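You operate a simulated robot arm through the tools that you are given. There is no shell and no other tool. Be economical: measure what you need, move in short steps, check, and stop when the job is done.

You run a simulated robot arm. Do the job below in one go: nothing can be reset, and whatever is moved stays where it is left.

TASK
Test the blue-tipped fibre holder on the scope and dress it till it passes.
Fine: DIRT is rubbed off on the white pad, SCRATCH on the green film; test again and leave it in the dock.

The check looks at the end state, three seconds after you hand in, the way a careful person would. Anything else that was tipped, shoved, dropped, spilled or broken makes it a failure.

THE ROBOT
A 6-joint arm with a two-finger parallel gripper, fixed in place. Base frame: the origin is at the foot of the arm, x ahead of it, y to its left, z up; the work surface is at about z = 0. Readings come in mm, degrees, newtons and seconds.
With the tool pointing down near the work surface it reaches from about 140 to 580 mm from the base axis. Its first joint turns from -66.0 to 66.0 degrees. Payload 2.1 kg.
Tool frame: the origin (TCP) lies between the finger pads and is the grasp point; the fingertips stand 30 mm ahead of it; z points along the fingers, y is the line along which they close. Largest opening 94 mm; finger width 28, thickness 10; the body of the gripper, 50 by 96 mm, starts 55 mm behind the TCP.
Orientation is that of the tool frame in the base frame, as [roll, pitch, yaw] about the fixed x, y, z axes, in that order (R = Rz(yaw) Ry(pitch) Rx(roll)). With the fingers straight down and closing along the base's y, the tool's x points along the base's -x, its y along +y and its z along -z.

THE INTERFACE
- The arm moves only by the tool jog_arm. Its argument "targets" is a list that holds one entry, the list of rows, each a list of 7 numbers: the shift along the tool's x, y, z in units of 100 mm (1.0 is 100 mm), then the turn, a rotation vector about the tool's x, y, z in units of 180 degrees (1.0 is 180 degrees), then the gripper command, from -1 (shut) to 1 (fully open), values between in proportion. In form: [[[tx, ty, tz, rx, ry, rz, fingers], ...]]. A call has 1 to 12 rows; each row is the pose to reach, as a shift and turn from the pose commanded when the call began, along the tool's axes at that moment. A call with a number of a shift or a turn outside -1 to 1 is refused whole. Rows are played at 5 a second. More than 50 mm and 8.6 degrees between two rows, or a gripper value outside its range, and nothing of the call is played. A pose out of reach is approached as far as the arm can. The call stops where the force on the tool passes 60 N (or 10 N more than at its start, if that is more) or the arm is blocked; 0.2 s more then pass. The fingers move at their own pace (about 72 mm/s each) and stop on an object; they squeeze with about 29 N. The grip force told is the motor's: it shows also when the fingers shut on nothing. Time passes only in rows, and 0.2 s behind the last, so rows that repeat a pose let the fingers close. The reply holds the time, the measured pose of the TCP, the force on the tool along the base axes, the opening and the grip force, in the units named above and with some noise.
- Cameras (640 x 400 px; columns grow to the right, rows downward): "scene" is fixed at [46.2, -368.7, 479]; the picture's right is [0.84, -0.54, 0.00], its down [-0.33, -0.51, -0.79] and it looks along [0.43, 0.66, -0.61] (base axes); focal length 319 px, centre (320, 200). "wrist" rides on the gripper at [-37, 0, -58] in the tool frame; the picture's right is [0.00, -1.00, 0.00], its down [0.97, 0.00, -0.24] and it looks along [0.24, 0.00, 0.97] (tool axes); focal length 218 px, centre (320, 200). There is no depth. A picture from a camera that has moved, and an enlarged one, comes with that camera's place and axes in the base frame and with its lens.
- capture(camera): a new picture of that camera. The clock stands still meanwhile.
- zoom(camera, box): a new picture of the part [left, top, right, bottom] of that camera's present view, enlarged. The clock stands still meanwhile.
- sign_off(): hands the job in; it is judged then, once.

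Work in short steps. Places have to be worked out from the pictures, the camera data and where the tool is seen: move nearer, look again, correct. Check each grasp and each placing, and mend what went wrong. You have 120 turns and 64 pictures in all, those below and enlarged ones among them. Open the gripper and draw the arm clear of the work before you hand the job in, unless the task says otherwise; then end with one line.

The tools are called after "Call:" as name(argument=value, ...) on one line, values as JSON. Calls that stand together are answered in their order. jog_arm: Moves the arm, as the interface text tells. Its arguments: {"type":"object","properties":{"targets":{"type":"array","items":{"type":"array","items":{"type":"array","items":{"type":"number"}}}}},"required":["targets"]} The other tools are called the same way: capture (camera) takes a picture; zoom (camera, box) takes an enlarged picture of a part of a camera's view; sign_off () hands the job in.

At the start:

```text
time_s: 0.0
position: [303.6, 166.8, 227.4]
tcp_rot: [-179.9, 0.0, -180.0]
ft_force: [0.2, 0.7, 0.5]
opening: 94.0
grasp_force: 0.0
```

scene: 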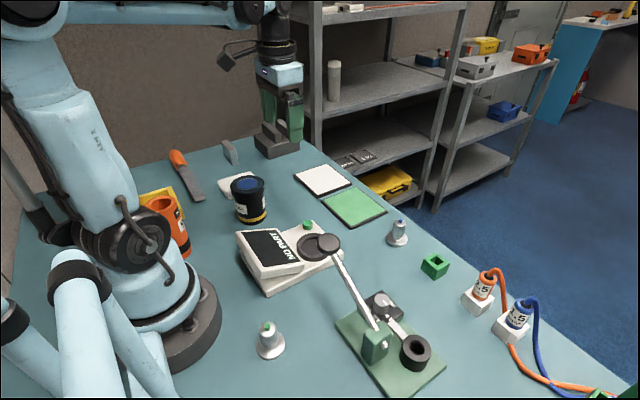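
wrist: 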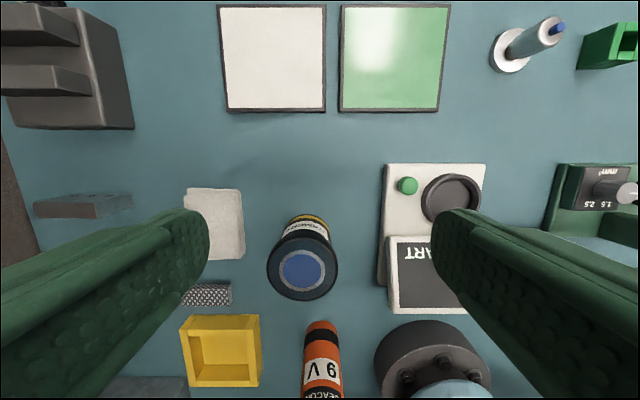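

I start by looking closer at the scope, the pads, the blue-tipped holder and the dock.

Call:
zoom(camera="scene", box=[220, 150, 420, 300])

Call:
zoom(camera="scene", box=[340, 200, 640, 400])

Call:
zoom(camera="wrist", box=[360, 0, 640, 200])

```text
2.67 times, centred on (320, 225) of scene
camera zoom: at [46.2, -368.7, 479.0], right [0.84, -0.54, 0.0], down [-0.33, -0.51, -0.79], along [0.43, 0.66, -0.61], focal length 851 px, centre (320, 133)
```

zoom: 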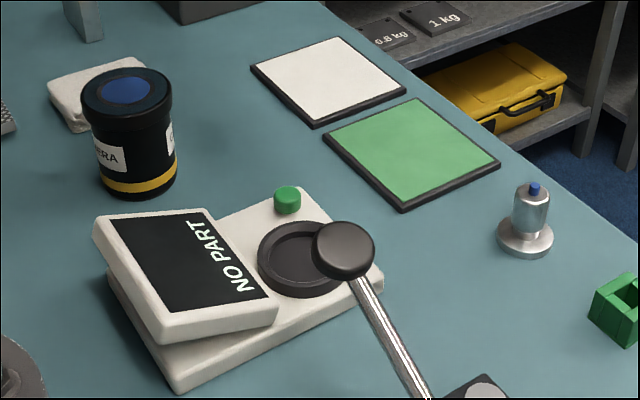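

```text
2.00 times, centred on (490, 300) of scene
camera zoom: at [46.2, -368.7, 479.0], right [0.84, -0.54, 0.0], down [-0.33, -0.51, -0.79], along [0.43, 0.66, -0.61], focal length 638 px, centre (-20, 0)
```

zoom: 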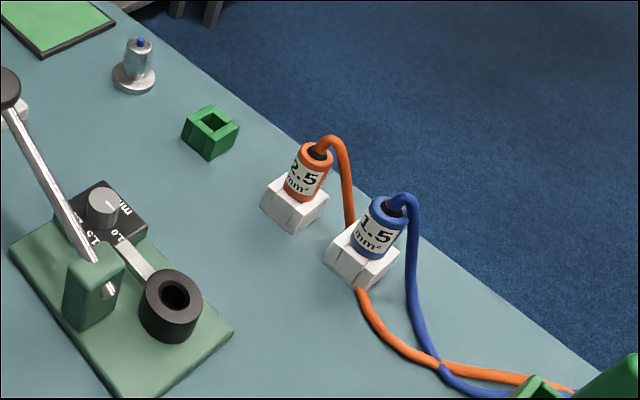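

```text
2.00 times, centred on (500, 100) of wrist
camera zoom: at [340.8, 166.9, 287.2], right [0.0, -1.0, 0.0], down [-0.97, 0.0, 0.24], along [-0.24, 0.0, -0.97], focal length 436 px, centre (-40, 400)
```

zoom: 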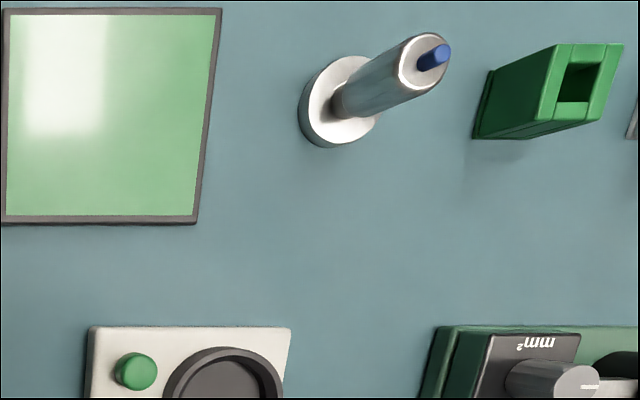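

The blue-tipped holder stands at about (447, -55), the possible dock (green box) at about (433, -151), and the scope recess at about (279, 5). I move over there at the present height to look straight down.

Call:
jog_arm(targets=[[[-0.4, 0, 0, 0, 0, 0, 1], [-0.8, -0.1, 0, 0, 0, 0, 1], [-0.9, -0.5, 0, 0, 0, 0, 1], [-1, -0.98, 0, 0, 0, 0, 1]]])

Call:
jog_arm(targets=[[[0, -0.45, 0, 0, 0, 0, 1], [0, -0.9, 0, 0, 0, 0, 1], [0, -1, 0, 0, 0, 0, 1]]])

Call:
capture(camera="wrist")

```text
time_s: 1.0
position: [404.1, 66.5, 227.0]
tcp_rot: [180.0, 0.0, 180.0]
ft_force: [-1.5, -1.0, -1.4]
opening: 94.0
grasp_force: 0.1
```

```text
time_s: 1.8
position: [404.7, -31.6, 228.7]
tcp_rot: [-179.9, 0.1, -179.9]
ft_force: [0.4, -0.1, 0.6]
opening: 94.2
grasp_force: 0.1
```

```text
58 pictures are left
camera wrist: at [442.1, -32.0, 287.9], right [0.0, -1.0, 0.0], down [-0.97, 0.0, 0.24], along [-0.24, 0.0, -0.97], focal length 218 px, centre (320, 200)
```

wrist: 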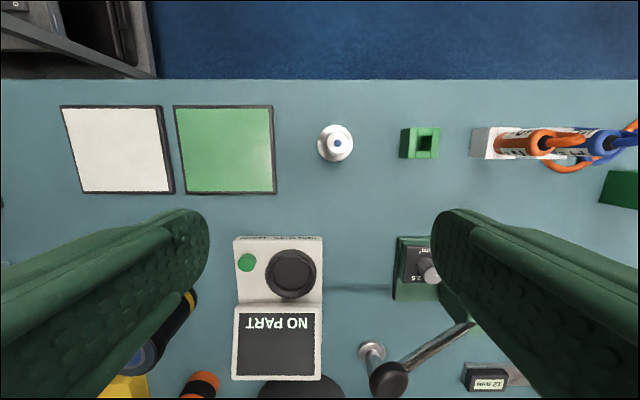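

Holder and green box are seen from above; I enlarge them, and the green thing on the right edge.

Call:
zoom(camera="wrist", box=[290, 100, 450, 200])

Call:
jog_arm(targets=[[[0, -0.45, -0.2, 0, 0, 0, 1], [0, -0.9, -0.4, 0, 0, 0, 1], [0, -1, -0.5, 0, 0, 0, 1]]])

Call:
capture(camera="wrist")

```text
4.00 times, centred on (370, 150) of wrist
camera zoom: at [442.1, -32.0, 287.9], right [0.0, -1.0, 0.0], down [-0.97, 0.0, 0.24], along [-0.24, 0.0, -0.97], focal length 873 px, centre (120, 400)
```

zoom: 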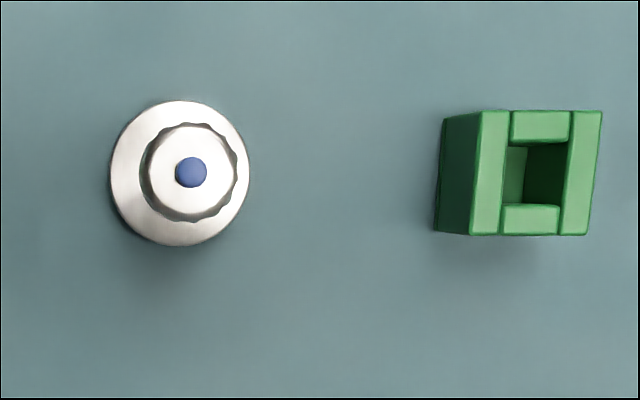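

```text
time_s: 2.6
position: [402.3, -130.3, 280.0]
tcp_rot: [180.0, -0.1, 180.0]
ft_force: [-0.5, -0.3, 0.5]
opening: 94.1
grasp_force: 0.0
```

```text
56 pictures are left
camera wrist: at [439.8, -130.5, 338.4], right [0.0, -1.0, 0.0], down [-0.97, 0.0, 0.24], along [-0.24, 0.0, -0.97], focal length 218 px, centre (320, 200)
```

wrist: 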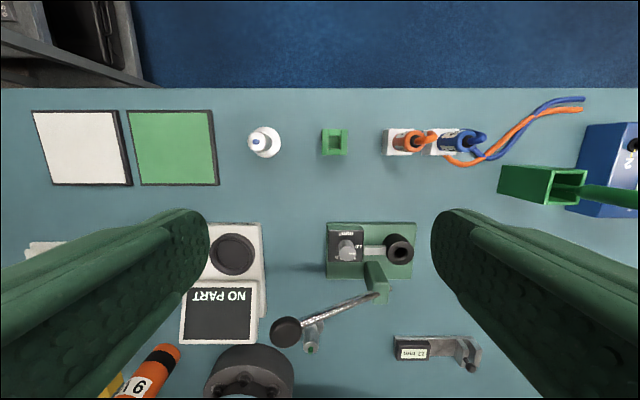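

I look closer at the green box and the parts at the right.

Call:
zoom(camera="wrist", box=[230, 110, 390, 210])

Call:
zoom(camera="wrist", box=[380, 80, 640, 242])

Call:
zoom(camera="scene", box=[120, 90, 320, 215])

Call:
zoom(camera="scene", box=[370, 205, 460, 285])

```text
4.00 times, centred on (310, 160) of wrist
camera zoom: at [439.8, -130.5, 338.4], right [0.0, -1.0, 0.0], down [-0.97, 0.0, 0.24], along [-0.24, 0.0, -0.97], focal length 873 px, centre (360, 360)
```

zoom: 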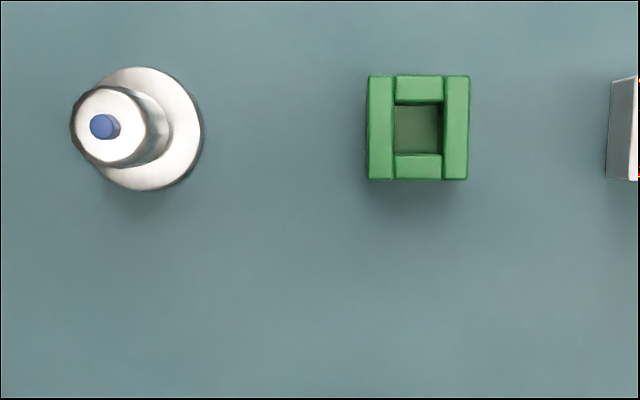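

```text
2.46 times, centred on (510, 161) of wrist
camera zoom: at [439.8, -130.5, 338.4], right [0.0, -1.0, 0.0], down [-0.97, 0.0, 0.24], along [-0.24, 0.0, -0.97], focal length 537 px, centre (-148, 296)
```

zoom: 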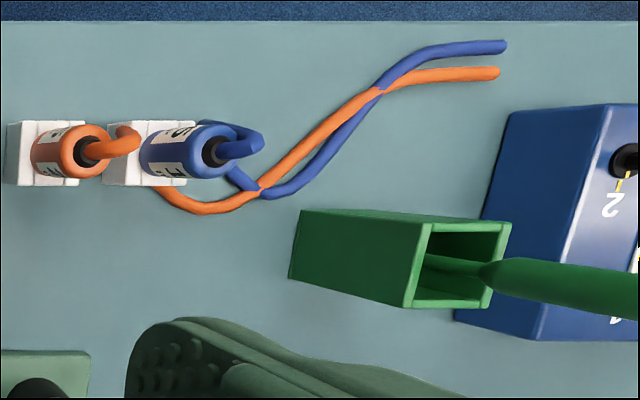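

```text
3.20 times, centred on (220, 152) of scene
camera zoom: at [46.2, -368.7, 479.0], right [0.84, -0.54, 0.0], down [-0.33, -0.51, -0.79], along [0.43, 0.66, -0.61], focal length 1021 px, centre (640, 352)
```

zoom: 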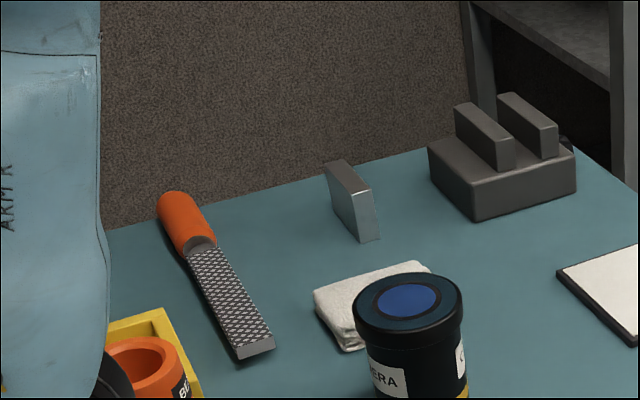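

```text
5.00 times, centred on (415, 245) of scene
camera zoom: at [46.2, -368.7, 479.0], right [0.84, -0.54, 0.0], down [-0.33, -0.51, -0.79], along [0.43, 0.66, -0.61], focal length 1596 px, centre (-155, -25)
```

zoom: 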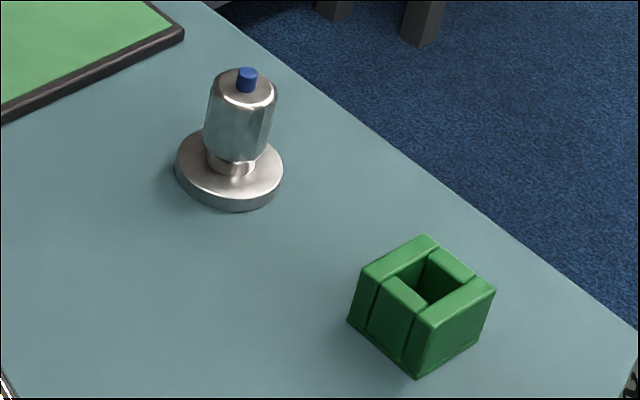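

The holder is a knurled body about 24 mm thick on a disc of about 43 mm, total height about 57, axis near (445, -50). I go over it and partly down, then look again.

Call:
jog_arm(targets=[[[-0.2, 0.4, 0.1, 0, 0, 0, 1], [-0.41, 0.81, 0.2, 0, 0, 0, 1], [-0.41, 0.81, 0.6, 0, 0, 0, 1], [-0.41, 0.81, 1.0, 0, 0, 0, 1]]])

Call:
capture(camera="wrist")

```text
time_s: 3.6
position: [443.6, -46.2, 177.4]
tcp_rot: [-179.9, -0.1, -180.0]
ft_force: [0.3, -0.1, -0.4]
opening: 94.0
grasp_force: 0.1
```

```text
51 pictures are left
camera wrist: at [480.8, -46.6, 236.0], right [0.0, -1.0, 0.0], down [-0.97, 0.0, 0.24], along [-0.24, 0.0, -0.97], focal length 218 px, centre (320, 200)
```

wrist: 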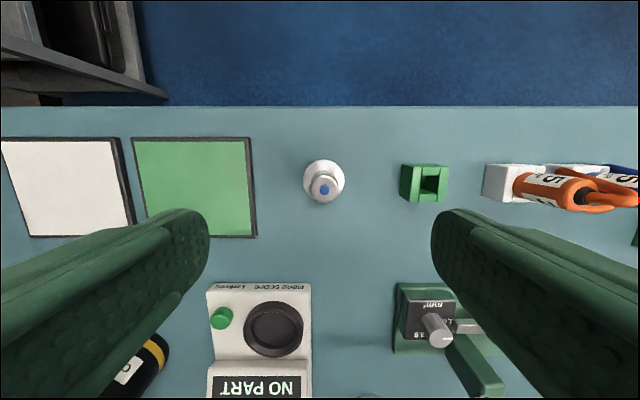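

The axis reads (445.5, -49). I centre and descend to TCP z about 48.

Call:
jog_arm(targets=[[[-0.018, -0.028, 0.4, 0, 0, 0, 1], [-0.018, -0.028, 0.8, 0, 0, 0, 1], [-0.018, -0.028, 0.95, 0, 0, 0, 1]]])

Call:
jog_arm(targets=[[[0, 0, 0.2, 0, 0, 0, 1], [0, 0, 0.34, 0, 0, 0, 1]]])

Call:
zoom(camera="scene", box=[340, 180, 460, 270])

```text
time_s: 4.4
position: [448.5, -51.2, 81.6]
tcp_rot: [180.0, 0.0, 179.9]
ft_force: [0.3, 0.4, 0.0]
opening: 94.1
grasp_force: 0.1
```

```text
time_s: 5.0
position: [447.7, -52.0, 47.8]
tcp_rot: [-180.0, -0.1, 180.0]
ft_force: [-0.5, -0.4, 0.1]
opening: 94.0
grasp_force: 0.1
```

```text
4.44 times, centred on (400, 225) of scene
camera zoom: at [46.2, -368.7, 479.0], right [0.84, -0.54, 0.0], down [-0.33, -0.51, -0.79], along [0.43, 0.66, -0.61], focal length 1418 px, centre (-36, 89)
```

zoom: 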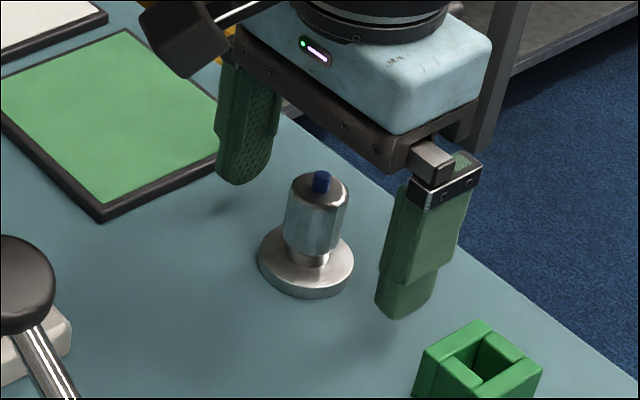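

Well placed, only some 3 mm off in y; I correct this and close slowly.

Call:
jog_arm(targets=[[[0.01, 0.03, 0, 0, 0, 0, 0.2], [0.01, 0.03, 0, 0, 0, 0, -0.2], [0.01, 0.03, 0, 0, 0, 0, -0.5], [0.01, 0.03, 0, 0, 0, 0, -0.8], [0.01, 0.03, 0, 0, 0, 0, -1], [0.01, 0.03, 0, 0, 0, 0, -1]]])

Call:
jog_arm(targets=[[[0, 0, -0.2, 0, 0, 0, -1], [0, 0, -0.5, 0, 0, 0, -1]]])

Call:
zoom(camera="scene", box=[340, 160, 460, 250])

```text
time_s: 6.4
position: [446.4, -48.9, 48.0]
tcp_rot: [179.9, 0.0, 180.0]
ft_force: [-1.2, 0.2, 1.5]
opening: 24.8
grasp_force: 28.9
```

```text
time_s: 7.0
position: [447.9, -50.1, 98.5]
tcp_rot: [-180.0, -0.1, -180.0]
ft_force: [-0.6, 0.0, 0.1]
opening: 0.1
grasp_force: 29.1
```

```text
4.44 times, centred on (400, 205) of scene
camera zoom: at [46.2, -368.7, 479.0], right [0.84, -0.54, 0.0], down [-0.33, -0.51, -0.79], along [0.43, 0.66, -0.61], focal length 1418 px, centre (-36, 178)
```

zoom: 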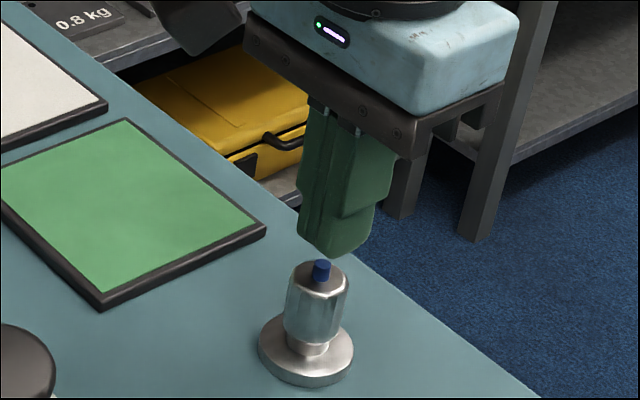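

The fingers gripped (24.8 mm) but slid off on the lift. I go back lower, grip again, and lift only slightly while watching the force.

Call:
jog_arm(targets=[[[0, 0, 0, 0, 0, 0, -0.2], [0, 0, 0, 0, 0, 0, 0.0], [0, 0, 0, 0, 0, 0, 0.0], [0, 0, 0.3, 0, 0, 0, 0.0], [0, 0, 0.54, 0, 0, 0, 0.0], [0, 0, 0.54, 0, 0, 0, -0.5], [0, 0, 0.54, 0, 0, 0, -1], [0, 0, 0.54, 0, 0, 0, -1], [0, 0, 0.54, 0, 0, 0, -1]]])

Call:
jog_arm(targets=[[[0, 0, -0.02, 0, 0, 0, -1], [0, 0, -0.04, 0, 0, 0, -1]]])

Call:
zoom(camera="scene", box=[340, 180, 460, 270])

```text
time_s: 9.0
position: [447.1, -49.3, 44.1]
tcp_rot: [180.0, 0.0, -180.0]
ft_force: [-0.5, 0.8, -0.1]
opening: 25.1
grasp_force: 29.5
```

```text
time_s: 9.6
position: [446.7, -50.3, 48.8]
tcp_rot: [-180.0, 0.0, -180.0]
ft_force: [0.2, -0.7, -1.1]
opening: 25.3
grasp_force: 28.5
```

```text
4.44 times, centred on (400, 225) of scene
camera zoom: at [46.2, -368.7, 479.0], right [0.84, -0.54, 0.0], down [-0.33, -0.51, -0.79], along [0.43, 0.66, -0.61], focal length 1418 px, centre (-36, 89)
```

zoom: 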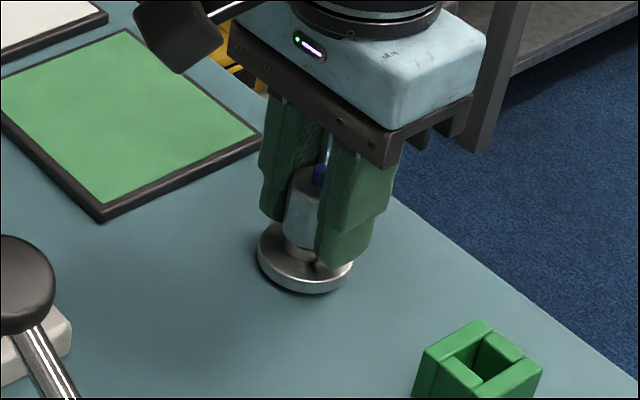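

The holder may be rising a little; I lift a further 20 mm slowly and look.

Call:
jog_arm(targets=[[[0, 0, -0.03, 0, 0, 0, -1], [0, 0, -0.07, 0, 0, 0, -1], [0, 0, -0.11, 0, 0, 0, -1], [0, 0, -0.15, 0, 0, 0, -1], [0, 0, -0.2, 0, 0, 0, -1]]])

Call:
zoom(camera="scene", box=[340, 180, 460, 270])

```text
time_s: 10.8
position: [444.9, -50.1, 69.6]
tcp_rot: [-180.0, 0.0, 179.9]
ft_force: [-0.7, -0.2, -0.2]
opening: 24.9
grasp_force: 29.3
```

```text
4.44 times, centred on (400, 225) of scene
camera zoom: at [46.2, -368.7, 479.0], right [0.84, -0.54, 0.0], down [-0.33, -0.51, -0.79], along [0.43, 0.66, -0.61], focal length 1418 px, centre (-36, 89)
```

zoom: 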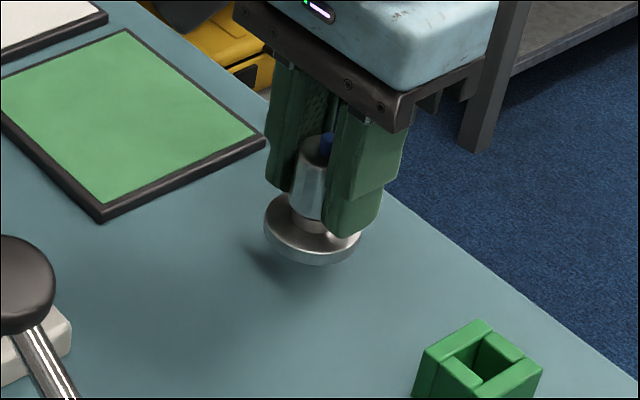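

It is in the grip, disc included. I raise it gently to about z 150 and check whether it creeps.

Call:
jog_arm(targets=[[[0, 0, -0.05, 0, 0, 0, -1], [0, 0, -0.15, 0, 0, 0, -1], [0, 0, -0.25, 0, 0, 0, -1], [0, 0, -0.35, 0, 0, 0, -1], [0, 0, -0.45, 0, 0, 0, -1], [0, 0, -0.55, 0, 0, 0, -1], [0, 0, -0.65, 0, 0, 0, -1], [0, 0, -0.75, 0, 0, 0, -1], [0, 0, -0.8, 0, 0, 0, -1]]])

Call:
zoom(camera="scene", box=[340, 130, 460, 220])

Call:
capture(camera="wrist")

```text
time_s: 12.8
position: [445.3, -51.0, 148.5]
tcp_rot: [-180.0, 0.0, 180.0]
ft_force: [-0.1, 0.3, -0.7]
opening: 24.7
grasp_force: 28.7
```

```text
4.44 times, centred on (400, 175) of scene
camera zoom: at [46.2, -368.7, 479.0], right [0.84, -0.54, 0.0], down [-0.33, -0.51, -0.79], along [0.43, 0.66, -0.61], focal length 1418 px, centre (-36, 311)
```

zoom: 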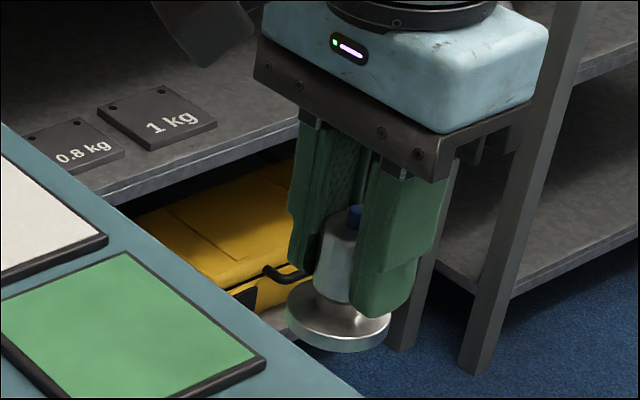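

```text
45 pictures are left
camera wrist: at [482.0, -50.2, 208.5], right [0.0, -1.0, 0.0], down [-0.97, 0.0, 0.24], along [-0.24, 0.0, -0.97], focal length 218 px, centre (320, 200)
```

wrist: 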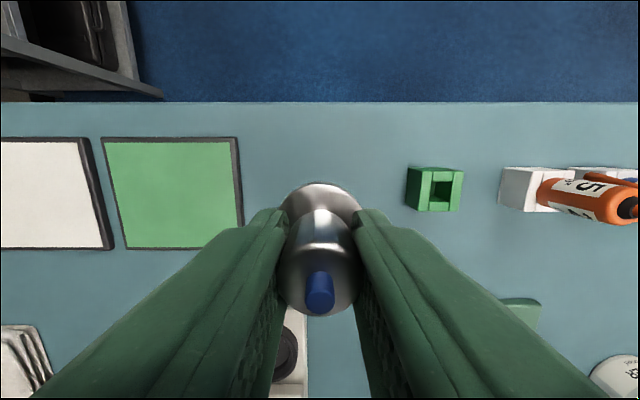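

Held without creep. I carry it gently toward a spot above the scope recess (276, 7.5).

Call:
jog_arm(targets=[[[0.1, 0.04, 0, 0, 0, 0, -1], [0.3, 0.1, 0, 0, 0, 0, -1], [0.5, 0.17, 0, 0, 0, 0, -1], [0.7, 0.24, 0, 0, 0, 0, -1], [0.85, 0.29, 0, 0, 0, 0, -1]]])

Call:
capture(camera="wrist")

```text
time_s: 14.0
position: [359.1, -20.9, 147.7]
tcp_rot: [179.9, 0.0, -180.0]
ft_force: [-0.3, 1.2, -0.9]
opening: 25.0
grasp_force: 28.9
```

```text
44 pictures are left
camera wrist: at [396.1, -21.3, 207.7], right [0.0, -1.0, 0.0], down [-0.97, 0.0, 0.24], along [-0.24, 0.0, -0.97], focal length 218 px, centre (320, 200)
```

wrist: 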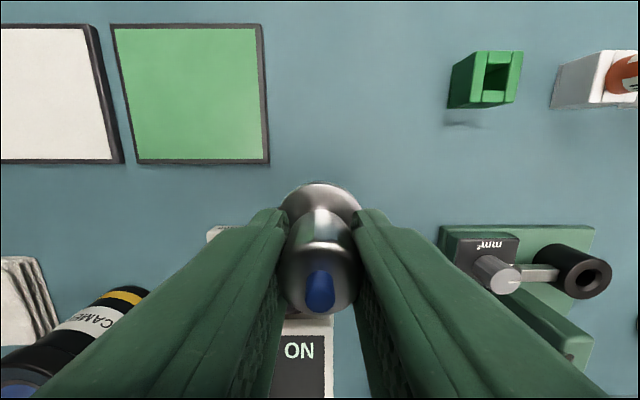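

The gripper hides the recess in the wrist view, so I use the scene camera to check it while moving on above the recess.

Call:
jog_arm(targets=[[[0.1, 0.04, 0, 0, 0, 0, -1], [0.3, 0.1, 0, 0, 0, 0, -1], [0.5, 0.17, 0, 0, 0, 0, -1], [0.7, 0.24, 0, 0, 0, 0, -1], [0.845, 0.285, 0, 0, 0, 0, -1]]])

Call:
zoom(camera="scene", box=[220, 150, 380, 300])

```text
time_s: 15.2
position: [275.4, 7.9, 148.1]
tcp_rot: [-180.0, 0.0, 180.0]
ft_force: [0.3, 0.1, -1.1]
opening: 24.7
grasp_force: 29.5
```

```text
2.67 times, centred on (300, 225) of scene
camera zoom: at [46.2, -368.7, 479.0], right [0.84, -0.54, 0.0], down [-0.33, -0.51, -0.79], along [0.43, 0.66, -0.61], focal length 851 px, centre (373, 133)
```

zoom: 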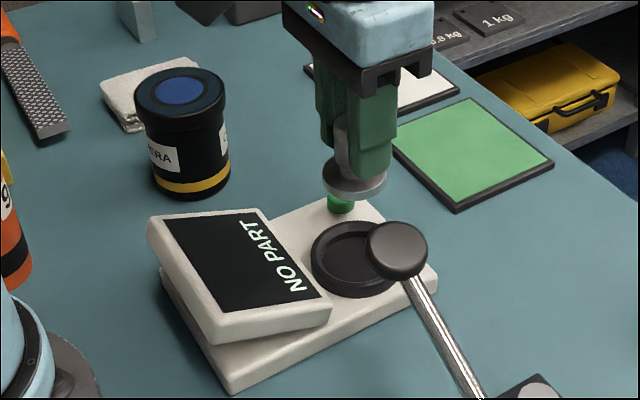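

Alignment seems good; I lower to TCP z about 90 and look again.

Call:
jog_arm(targets=[[[0, 0, 0.1, 0, 0, 0, -1], [0, 0, 0.25, 0, 0, 0, -1], [0, 0, 0.4, 0, 0, 0, -1], [0, 0, 0.55, 0, 0, 0, -1]]])

Call:
zoom(camera="scene", box=[260, 180, 380, 290])

```text
time_s: 16.2
position: [277.3, 7.7, 92.8]
tcp_rot: [180.0, 0.0, 179.9]
ft_force: [-0.1, 0.6, -0.4]
opening: 24.9
grasp_force: 28.9
```

```text
3.64 times, centred on (320, 235) of scene
camera zoom: at [46.2, -368.7, 479.0], right [0.84, -0.54, 0.0], down [-0.33, -0.51, -0.79], along [0.43, 0.66, -0.61], focal length 1160 px, centre (320, 73)
```

zoom: 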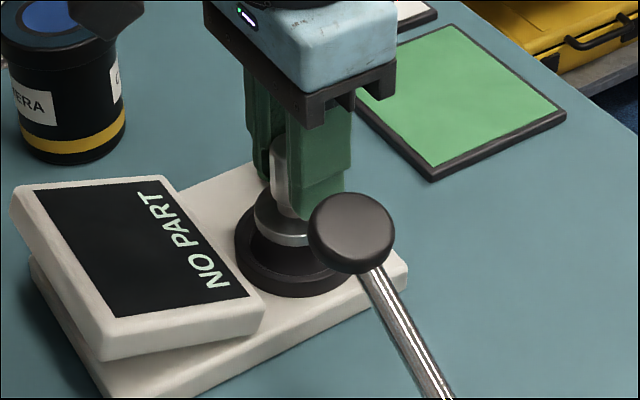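

It lines up left-right with the ring. I lower slowly in small steps until contact.

Call:
jog_arm(targets=[[[0, 0, 0.05, 0, 0, 0, -1], [0, 0, 0.1, 0, 0, 0, -1], [0, 0, 0.15, 0, 0, 0, -1], [0, 0, 0.19, 0, 0, 0, -1], [0, 0, 0.22, 0, 0, 0, -1], [0, 0, 0.24, 0, 0, 0, -1]]])

Call:
zoom(camera="scene", box=[260, 180, 380, 290])

```text
time_s: 17.6
position: [275.7, 8.2, 70.4]
tcp_rot: [180.0, -0.1, -180.0]
ft_force: [-4.0, 0.3, 24.5]
opening: 25.0
grasp_force: 28.7
```

```text
3.64 times, centred on (320, 235) of scene
camera zoom: at [46.1, -368.7, 479.0], right [0.84, -0.54, 0.0], down [-0.33, -0.51, -0.79], along [0.43, 0.66, -0.61], focal length 1160 px, centre (320, 73)
```

zoom: 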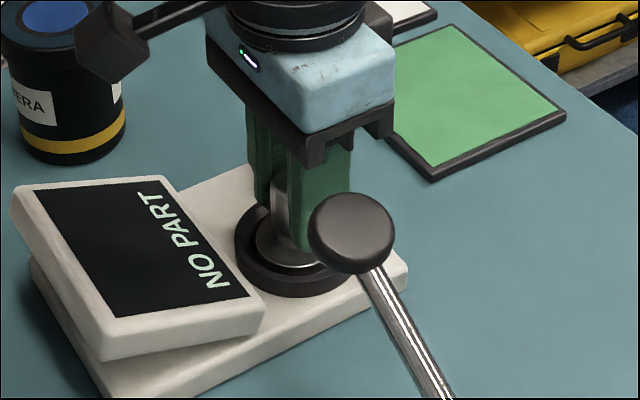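

It sits in the ring with 24 N contact at TCP z 70; the screen still says NO PART. I ease off, release and rise clear.

Call:
jog_arm(targets=[[[0, 0, -0.02, 0, 0, 0, -1], [0, 0, -0.02, 0, 0, 0, -0.4], [0, 0, -0.02, 0, 0, 0, -0.1], [0, 0, -0.02, 0, 0, 0, -0.1], [0, 0, -0.2, 0, 0, 0, -0.1], [0, 0, -0.5, 0, 0, 0, -0.1], [0, 0, -0.8, 0, 0, 0, -0.1]]])

Call:
zoom(camera="scene", box=[240, 180, 380, 290])

```text
time_s: 19.2
position: [275.5, 7.2, 148.8]
tcp_rot: [-180.0, 0.0, 179.9]
ft_force: [-0.4, -0.4, -0.7]
opening: 42.4
grasp_force: 0.1
```

```text
3.64 times, centred on (310, 235) of scene
camera zoom: at [46.2, -368.7, 479.0], right [0.84, -0.54, 0.0], down [-0.33, -0.51, -0.79], along [0.43, 0.66, -0.61], focal length 1160 px, centre (356, 73)
```

zoom: 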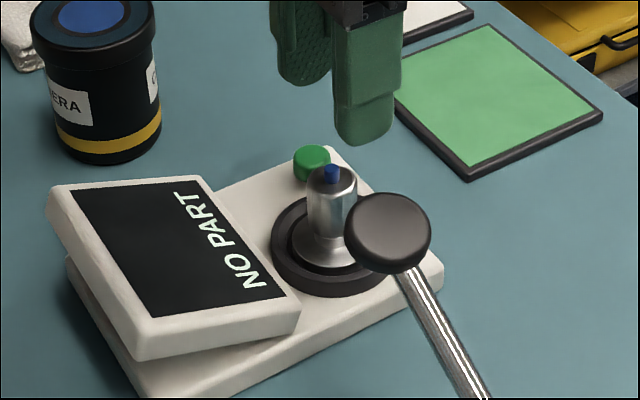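

Seated upright. Next I shut the fingers, move above the green button at about (296, 64), and view it.

Call:
jog_arm(targets=[[[-0.1, 0.25, 0, 0, 0, 0, -1], [-0.2, 0.565, 0, 0, 0, 0, -1], [-0.2, 0.565, 0.2, 0, 0, 0, -1], [-0.2, 0.565, 0.5, 0, 0, 0, -1]]])

Call:
zoom(camera="scene", box=[240, 160, 380, 270])

Call:
capture(camera="wrist")

```text
time_s: 20.2
position: [296.1, 63.8, 100.4]
tcp_rot: [180.0, 0.0, -180.0]
ft_force: [0.4, 0.4, -0.7]
opening: 0.1
grasp_force: 28.7
```

```text
3.64 times, centred on (310, 215) of scene
camera zoom: at [46.2, -368.7, 479.0], right [0.84, -0.54, 0.0], down [-0.33, -0.51, -0.79], along [0.43, 0.66, -0.61], focal length 1160 px, centre (356, 146)
```

zoom: 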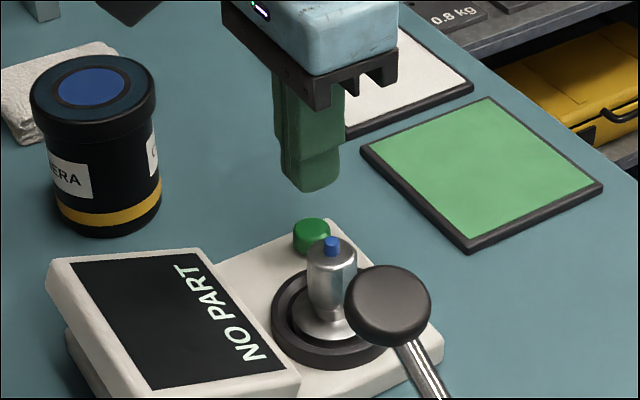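

```text
38 pictures are left
camera wrist: at [333.0, 63.7, 159.5], right [0.0, -1.0, 0.0], down [-0.97, 0.0, 0.24], along [-0.24, 0.0, -0.97], focal length 218 px, centre (320, 200)
```

wrist: 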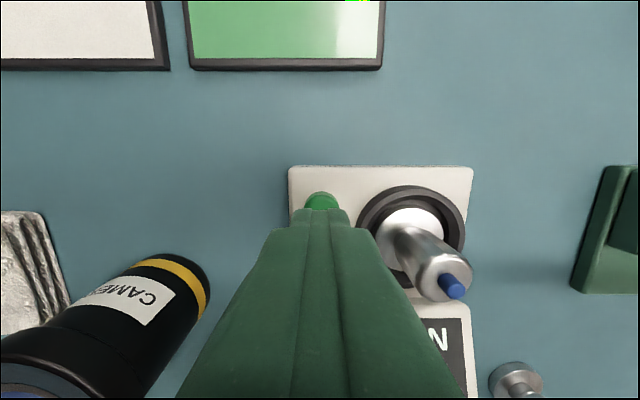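

Button is directly under in y, perhaps 3-4 mm farther in x. I press down gently, watching the force.

Call:
jog_arm(targets=[[[-0.03, 0, 0.15, 0, 0, 0, -1], [-0.03, 0, 0.28, 0, 0, 0, -1], [-0.03, 0, 0.33, 0, 0, 0, -1], [-0.03, 0, 0.35, 0, 0, 0, -1], [-0.03, 0, 0.37, 0, 0, 0, -1]]])

Call:
zoom(camera="scene", box=[240, 160, 380, 270])

```text
time_s: 21.4
position: [298.0, 63.9, 62.4]
tcp_rot: [-179.9, -0.1, -180.0]
ft_force: [1.3, -0.1, 2.8]
opening: 0.0
grasp_force: 28.9
```

```text
3.64 times, centred on (310, 215) of scene
camera zoom: at [46.2, -368.7, 479.0], right [0.84, -0.54, 0.0], down [-0.33, -0.51, -0.79], along [0.43, 0.66, -0.61], focal length 1160 px, centre (356, 146)
```

zoom: 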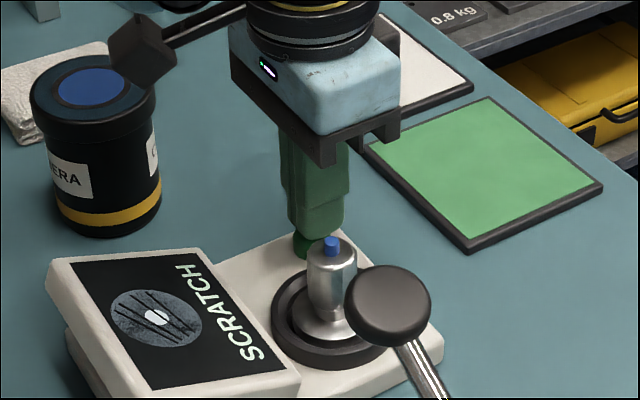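

The screen shows SCRATCH, so the green film is called for. I rise, return over the holder and open.

Call:
jog_arm(targets=[[[0, 0, -0.4, 0, 0, 0, -1], [0, 0, -0.85, 0, 0, 0, -0.3], [0.11, -0.28, -0.85, 0, 0, 0, 0], [0.23, -0.565, -0.85, 0, 0, 0, 0], [0.23, -0.565, -0.6, 0, 0, 0, 0], [0.23, -0.565, -0.3, 0, 0, 0, 0]]])

Call:
capture(camera="wrist")

```text
time_s: 22.8
position: [275.1, 9.5, 94.1]
tcp_rot: [180.0, 0.1, 179.9]
ft_force: [-0.5, 0.8, -0.2]
opening: 46.9
grasp_force: 0.0
```

```text
36 pictures are left
camera wrist: at [312.6, 8.2, 152.8], right [0.0, -1.0, 0.0], down [-0.97, 0.0, 0.24], along [-0.24, 0.0, -0.97], focal length 218 px, centre (320, 200)
```

wrist: 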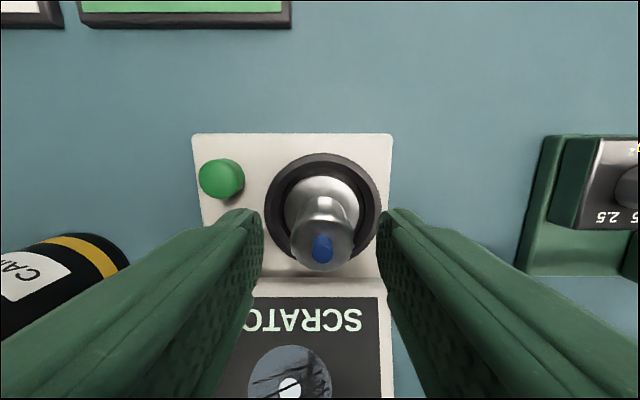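

Holder is centred between the fingers. I lower to z about 70 and grip.

Call:
jog_arm(targets=[[[0, 0, 0.1, 0, 0, 0, 0], [0, 0, 0.2, 0, 0, 0, 0], [0, 0, 0.245, 0, 0, 0, 0], [0, 0, 0.245, 0, 0, 0, -0.4], [0, 0, 0.245, 0, 0, 0, -0.8], [0, 0, 0.245, 0, 0, 0, -1], [0, 0, 0.245, 0, 0, 0, -1]]])

Call:
jog_arm(targets=[[[0, 0, -0.03, 0, 0, 0, -1], [0, 0, -0.08, 0, 0, 0, -1], [0, 0, -0.15, 0, 0, 0, -1], [0, 0, -0.25, 0, 0, 0, -1], [0, 0, -0.35, 0, 0, 0, -1], [0, 0, -0.4, 0, 0, 0, -1]]])

Call:
zoom(camera="scene", box=[240, 160, 380, 270])

```text
time_s: 24.4
position: [274.7, 9.6, 67.6]
tcp_rot: [-180.0, -0.1, -180.0]
ft_force: [0.5, -0.2, 0.0]
opening: 24.9
grasp_force: 28.9
```

```text
time_s: 25.8
position: [277.8, 7.5, 109.6]
tcp_rot: [-179.9, 0.0, -180.0]
ft_force: [0.2, -0.4, -1.8]
opening: 24.7
grasp_force: 29.7
```

```text
3.64 times, centred on (310, 215) of scene
camera zoom: at [46.2, -368.7, 479.0], right [0.84, -0.54, 0.0], down [-0.33, -0.51, -0.79], along [0.43, 0.66, -0.61], focal length 1160 px, centre (356, 146)
```

zoom: 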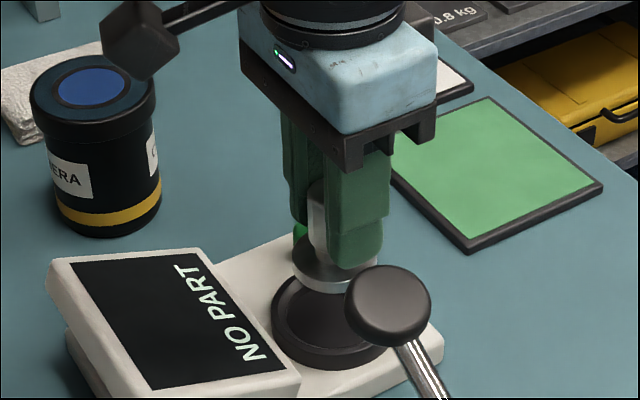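

It is held again. I carry it to above the green film's centre, about (436, 85).

Call:
jog_arm(targets=[[[0, 0, -0.1, 0, 0, 0, -1], [-0.05, 0.05, -0.25, 0, 0, 0, -1], [-0.2, 0.15, -0.3, 0, 0, 0, -1], [-0.4, 0.25, -0.3, 0, 0, 0, -1], [-0.6, 0.35, -0.3, 0, 0, 0, -1], [-0.8, 0.42, -0.3, 0, 0, 0, -1]]])

Call:
jog_arm(targets=[[[-0.15, 0.07, 0, 0, 0, 0, -1], [-0.35, 0.17, 0, 0, 0, 0, -1], [-0.55, 0.25, 0.1, 0, 0, 0, -1], [-0.7, 0.31, 0.25, 0, 0, 0, -1], [-0.8, 0.35, 0.4, 0, 0, 0, -1], [-0.8, 0.35, 0.55, 0, 0, 0, -1], [-0.8, 0.35, 0.6, 0, 0, 0, -1]]])

Call:
zoom(camera="scene", box=[290, 130, 430, 240])

```text
time_s: 27.2
position: [356.2, 50.5, 136.8]
tcp_rot: [180.0, 0.1, -179.9]
ft_force: [-1.1, -0.2, -1.0]
opening: 24.9
grasp_force: 29.2
```

```text
time_s: 28.8
position: [435.3, 83.9, 78.5]
tcp_rot: [179.9, -0.1, -180.0]
ft_force: [0.3, 1.0, -1.0]
opening: 24.7
grasp_force: 29.3
```

```text
3.64 times, centred on (360, 185) of scene
camera zoom: at [46.2, -368.7, 479.0], right [0.84, -0.54, 0.0], down [-0.33, -0.51, -0.79], along [0.43, 0.66, -0.61], focal length 1160 px, centre (174, 254)
```

zoom: 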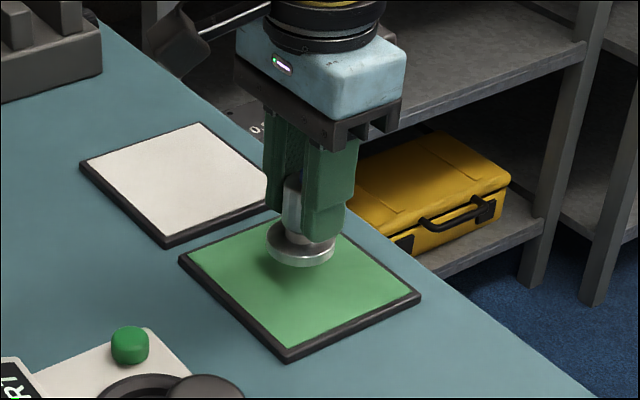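

Centred above the film. I lower in small steps until contact.

Call:
jog_arm(targets=[[[0, 0, 0.08, 0, 0, 0, -1], [0, 0, 0.16, 0, 0, 0, -1], [0, 0, 0.2, 0, 0, 0, -1], [0, 0, 0.23, 0, 0, 0, -1], [0, 0, 0.25, 0, 0, 0, -1]]])

```text
time_s: 30.0
position: [437.1, 86.0, 52.4]
tcp_rot: [180.0, 0.0, 179.9]
ft_force: [-1.7, 0.8, 27.0]
opening: 25.1
grasp_force: 29.6
```

Contact at 27 N. I ease 1 mm and rub to and fro over the film.

Call:
jog_arm(targets=[[[0, 0, -0.01, 0, 0, 0, -1], [-0.12, 0, -0.01, 0, 0, 0, -1], [-0.24, 0, -0.01, 0, 0, 0, -1], [-0.12, 0, -0.01, 0, 0, 0, -1], [0, 0, -0.01, 0, 0, 0, -1], [0.12, 0, -0.01, 0, 0, 0, -1], [0.24, 0, -0.01, 0, 0, 0, -1], [0.12, 0, -0.01, 0, 0, 0, -1], [0, 0, -0.01, 0, 0, 0, -1]]])

Call:
zoom(camera="scene", box=[290, 130, 430, 240])

```text
time_s: 32.0
position: [436.8, 83.9, 54.4]
tcp_rot: [180.0, -0.1, 179.9]
ft_force: [-1.1, 0.6, 0.1]
opening: 24.8
grasp_force: 29.3
```

```text
3.64 times, centred on (360, 185) of scene
camera zoom: at [46.2, -368.7, 479.0], right [0.84, -0.54, 0.0], down [-0.33, -0.51, -0.79], along [0.43, 0.66, -0.61], focal length 1160 px, centre (174, 254)
```

zoom: 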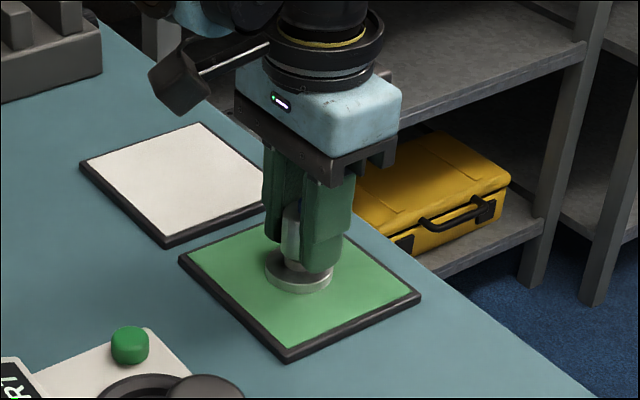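

Force fell to zero, so I press 1 mm deeper and read the force again during a stroke.

Call:
jog_arm(targets=[[[0, 0, 0.01, 0, 0, 0, -1], [-0.1, 0, 0.01, 0, 0, 0, -1], [-0.2, 0, 0.01, 0, 0, 0, -1], [-0.1, 0, 0.01, 0, 0, 0, -1]]])

```text
time_s: 33.0
position: [446.6, 84.8, 55.0]
tcp_rot: [-180.0, 0.0, -179.9]
ft_force: [-0.9, 0.0, -1.3]
opening: 25.0
grasp_force: 28.7
```

Still no contact; I go down in 0.5–1 mm steps until the force shows.

Call:
jog_arm(targets=[[[0, 0, 0.01, 0, 0, 0, -1], [0, 0, 0.01, 0, 0, 0, -1]]])

Call:
jog_arm(targets=[[[0, 0, 0.005, 0, 0, 0, -1], [0, 0, 0.005, 0, 0, 0, -1]]])

Call:
jog_arm(targets=[[[0, 0, 0.005, 0, 0, 0, -1], [0, 0, 0.005, 0, 0, 0, -1]]])

```text
time_s: 33.6
position: [446.1, 83.8, 53.3]
tcp_rot: [-179.9, 0.1, 179.9]
ft_force: [1.2, -3.4, 12.8]
opening: 24.9
grasp_force: 29.1
```

```text
time_s: 34.2
position: [446.6, 85.5, 51.7]
tcp_rot: [180.0, 0.0, 180.0]
ft_force: [0.4, -5.4, 15.0]
opening: 24.7
grasp_force: 28.9
```

```text
time_s: 34.8
position: [445.9, 83.6, 51.0]
tcp_rot: [179.9, 0.1, 180.0]
ft_force: [3.3, -0.8, 10.6]
opening: 25.0
grasp_force: 28.6
```

Now there is about 10–15 N of contact. I rub with straight strokes at this height.

Call:
jog_arm(targets=[[[0.1, 0, 0, 0, 0, 0, -1], [0.2, 0, 0, 0, 0, 0, -1], [0.3, 0, 0, 0, 0, 0, -1], [0.2, 0, 0, 0, 0, 0, -1], [0.1, 0, 0, 0, 0, 0, -1], [0, 0, 0, 0, 0, 0, -1], [-0.1, 0, 0, 0, 0, 0, -1]]])

Call:
jog_arm(targets=[[[0.1, 0, 0.003, 0, 0, 0, -1], [0.2, 0, 0.003, 0, 0, 0, -1], [0.3, 0, 0.003, 0, 0, 0, -1]]])

```text
time_s: 36.4
position: [456.3, 86.4, 51.7]
tcp_rot: [-180.0, 0.0, -180.0]
ft_force: [-0.5, 0.2, -0.3]
opening: 24.6
grasp_force: 29.1
```

```text
time_s: 37.2
position: [428.1, 84.7, 50.0]
tcp_rot: [-180.0, 0.1, 179.9]
ft_force: [5.2, 0.2, 15.7]
opening: 25.1
grasp_force: 29.0
```

Contact is about 16 N with friction now. I keep rubbing, adding a little depth each stroke to keep contact.

Call:
jog_arm(targets=[[[-0.1, 0, 0.004, 0, 0, 0, -1], [-0.2, 0, 0.004, 0, 0, 0, -1], [-0.3, 0, 0.004, 0, 0, 0, -1], [-0.2, 0, 0.008, 0, 0, 0, -1], [-0.1, 0, 0.008, 0, 0, 0, -1], [0, 0, 0.008, 0, 0, 0, -1], [-0.1, 0, 0.012, 0, 0, 0, -1], [-0.2, 0, 0.012, 0, 0, 0, -1]]])

Call:
jog_arm(targets=[[[0.1, 0, 0.004, 0, 0, 0, -1], [0.2, 0, 0.004, 0, 0, 0, -1], [0.1, 0.0, 0.008, 0, 0, 0, -1], [0, 0, 0.008, 0, 0, 0, -1], [0, 0.1, 0.01, 0, 0, 0, -1], [0, 0.2, 0.012, 0, 0, 0, -1], [0, 0.1, 0.014, 0, 0, 0, -1], [0, 0, 0.016, 0, 0, 0, -1]]])

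Call:
zoom(camera="scene", box=[290, 130, 430, 240])

```text
time_s: 39.0
position: [446.1, 84.1, 49.5]
tcp_rot: [180.0, 0.0, -179.9]
ft_force: [-3.5, 0.8, 8.0]
opening: 24.8
grasp_force: 28.9
```

```text
time_s: 40.8
position: [444.8, 84.2, 47.3]
tcp_rot: [-179.9, 0.0, -180.0]
ft_force: [0.4, 0.3, -0.3]
opening: 24.8
grasp_force: 28.8
```

```text
3.64 times, centred on (360, 185) of scene
camera zoom: at [46.2, -368.7, 479.0], right [0.84, -0.54, 0.0], down [-0.33, -0.51, -0.79], along [0.43, 0.66, -0.61], focal length 1160 px, centre (174, 254)
```

zoom: 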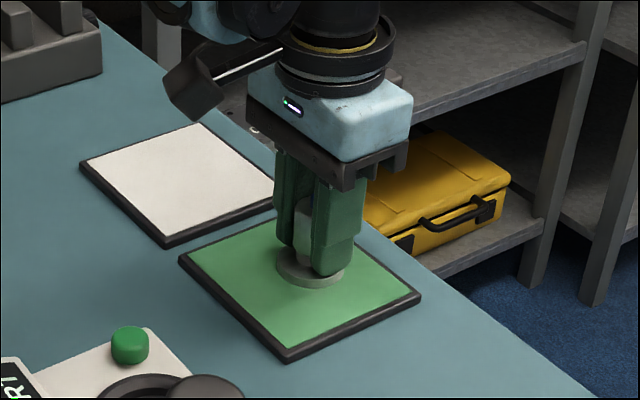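

The fingers have crept down the body a little. A few more strokes with light contact, then I will test.

Call:
jog_arm(targets=[[[0, 0, 0.006, 0, 0, 0, -1], [0.1, 0, 0.01, 0, 0, 0, -1], [0.2, 0, 0.01, 0, 0, 0, -1], [0.3, 0, 0.01, 0, 0, 0, -1]]])

Call:
jog_arm(targets=[[[-0.1, 0, 0.003, 0, 0, 0, -1], [-0.2, 0, 0.006, 0, 0, 0, -1], [-0.3, 0, 0.009, 0, 0, 0, -1]]])

Call:
jog_arm(targets=[[[0.1, 0, 0.003, 0, 0, 0, -1], [0.2, 0, 0.006, 0, 0, 0, -1], [0.3, 0, 0.009, 0, 0, 0, -1]]])

```text
time_s: 41.8
position: [416.0, 84.9, 46.7]
tcp_rot: [180.0, 0.0, -179.9]
ft_force: [3.9, -1.0, 11.7]
opening: 24.9
grasp_force: 29.3
```

```text
time_s: 42.6
position: [447.5, 83.4, 45.7]
tcp_rot: [-179.9, 0.0, 179.9]
ft_force: [-0.4, -0.8, 0.5]
opening: 25.0
grasp_force: 28.3
```

```text
time_s: 43.4
position: [416.8, 84.1, 45.5]
tcp_rot: [-179.9, 0.3, -180.0]
ft_force: [17.3, 0.0, 51.9]
opening: 24.9
grasp_force: 28.5
```

52 N: the fingers now bear on the disc, and that was a solid rub. I lift off and carry it back to the scope.

Call:
jog_arm(targets=[[[0, 0, -0.03, 0, 0, 0, -1], [0, 0, -0.1, 0, 0, 0, -1], [0, 0, -0.25, 0, 0, 0, -1], [0, 0, -0.45, 0, 0, 0, -1], [0.05, -0.02, -0.65, 0, 0, 0, -1], [0.2, -0.1, -0.8, 0, 0, 0, -1], [0.35, -0.18, -0.9, 0, 0, 0, -1], [0.5, -0.26, -0.9, 0, 0, 0, -1], [0.65, -0.34, -0.9, 0, 0, 0, -1]]])

Call:
zoom(camera="scene", box=[260, 130, 400, 240])

```text
time_s: 45.4
position: [351.1, 50.8, 135.5]
tcp_rot: [-180.0, 0.0, 180.0]
ft_force: [0.0, 0.0, -0.5]
opening: 24.9
grasp_force: 29.7
```

```text
3.64 times, centred on (330, 185) of scene
camera zoom: at [46.2, -368.7, 479.0], right [0.84, -0.54, 0.0], down [-0.33, -0.51, -0.79], along [0.43, 0.66, -0.61], focal length 1160 px, centre (284, 254)
```

zoom: 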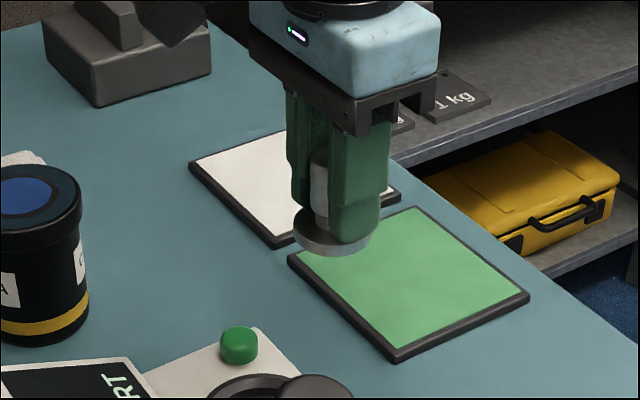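

Held upright. I go on over the recess and lower to about z 85.

Call:
jog_arm(targets=[[[0.15, -0.09, 0, 0, 0, 0, -1], [0.35, -0.2, 0, 0, 0, 0, -1], [0.55, -0.32, 0, 0, 0, 0, -1], [0.75, -0.43, 0, 0, 0, 0, -1], [0.75, -0.43, 0.15, 0, 0, 0, -1], [0.75, -0.43, 0.3, 0, 0, 0, -1], [0.75, -0.43, 0.45, 0, 0, 0, -1]]])

Call:
zoom(camera="scene", box=[240, 180, 380, 290])

```text
time_s: 47.0
position: [277.6, 8.4, 92.9]
tcp_rot: [-180.0, 0.0, 180.0]
ft_force: [-0.4, 0.6, -0.7]
opening: 25.0
grasp_force: 29.0
```

```text
3.64 times, centred on (310, 235) of scene
camera zoom: at [46.2, -368.7, 479.0], right [0.84, -0.54, 0.0], down [-0.33, -0.51, -0.79], along [0.43, 0.66, -0.61], focal length 1160 px, centre (356, 73)
```

zoom: 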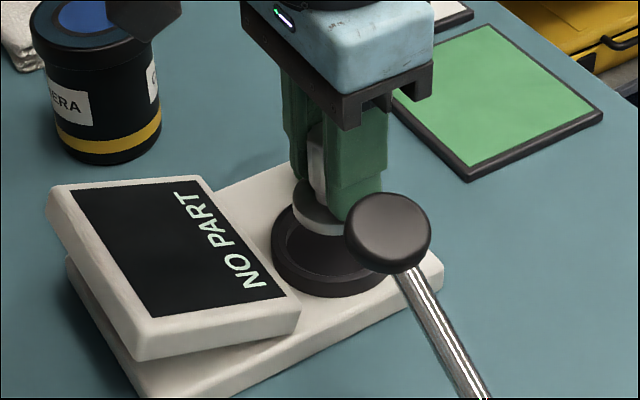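

Aligned as before (the grip is about 6 mm lower on the holder). I lower slowly toward an expected contact near z 64.

Call:
jog_arm(targets=[[[0, 0, 0.06, 0, 0, 0, -1], [0, 0, 0.12, 0, 0, 0, -1], [0, 0, 0.18, 0, 0, 0, -1], [0, 0, 0.22, 0, 0, 0, -1], [0, 0, 0.25, 0, 0, 0, -1]]])

Call:
jog_arm(targets=[[[0, 0, 0.01, 0, 0, 0, -1], [0, 0, 0.02, 0, 0, 0, -1]]])

```text
time_s: 48.2
position: [276.0, 8.0, 64.1]
tcp_rot: [180.0, 0.1, -180.0]
ft_force: [-0.3, 0.1, -0.5]
opening: 25.0
grasp_force: 28.7
```

```text
time_s: 48.8
position: [275.9, 7.5, 62.4]
tcp_rot: [-179.9, 0.1, 180.0]
ft_force: [-1.8, -0.1, 14.5]
opening: 25.1
grasp_force: 29.1
```

Contact at 14 N. I open only a little (in case the fingertips are within the ring), rise, and go straight to the button with the fingers shut.

Call:
jog_arm(targets=[[[0, 0, -0.01, 0, 0, 0, -0.36], [0, 0, -0.01, 0, 0, 0, -0.36], [0, 0, -0.1, 0, 0, 0, -0.36], [0, 0, -0.4, 0, 0, 0, -0.3], [0, 0, -0.85, 0, 0, 0, -0.3], [-0.11, 0.28, -0.85, 0, 0, 0, -0.8], [-0.23, 0.565, -0.85, 0, 0, 0, -1], [-0.23, 0.565, -0.5, 0, 0, 0, -1], [-0.23, 0.565, -0.2, 0, 0, 0, -1]]])

Call:
zoom(camera="scene", box=[240, 160, 380, 270])

```text
time_s: 50.8
position: [298.3, 64.7, 82.4]
tcp_rot: [-179.9, 0.0, -180.0]
ft_force: [0.7, -0.3, -0.6]
opening: 0.0
grasp_force: 28.4
```

```text
3.64 times, centred on (310, 215) of scene
camera zoom: at [46.2, -368.7, 479.0], right [0.84, -0.54, 0.0], down [-0.33, -0.51, -0.79], along [0.43, 0.66, -0.61], focal length 1160 px, centre (356, 146)
```

zoom: 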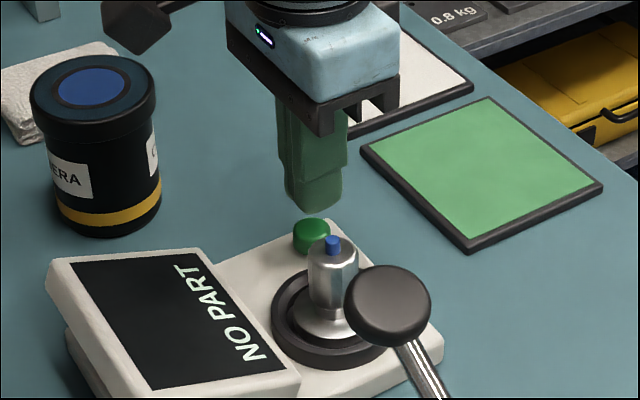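

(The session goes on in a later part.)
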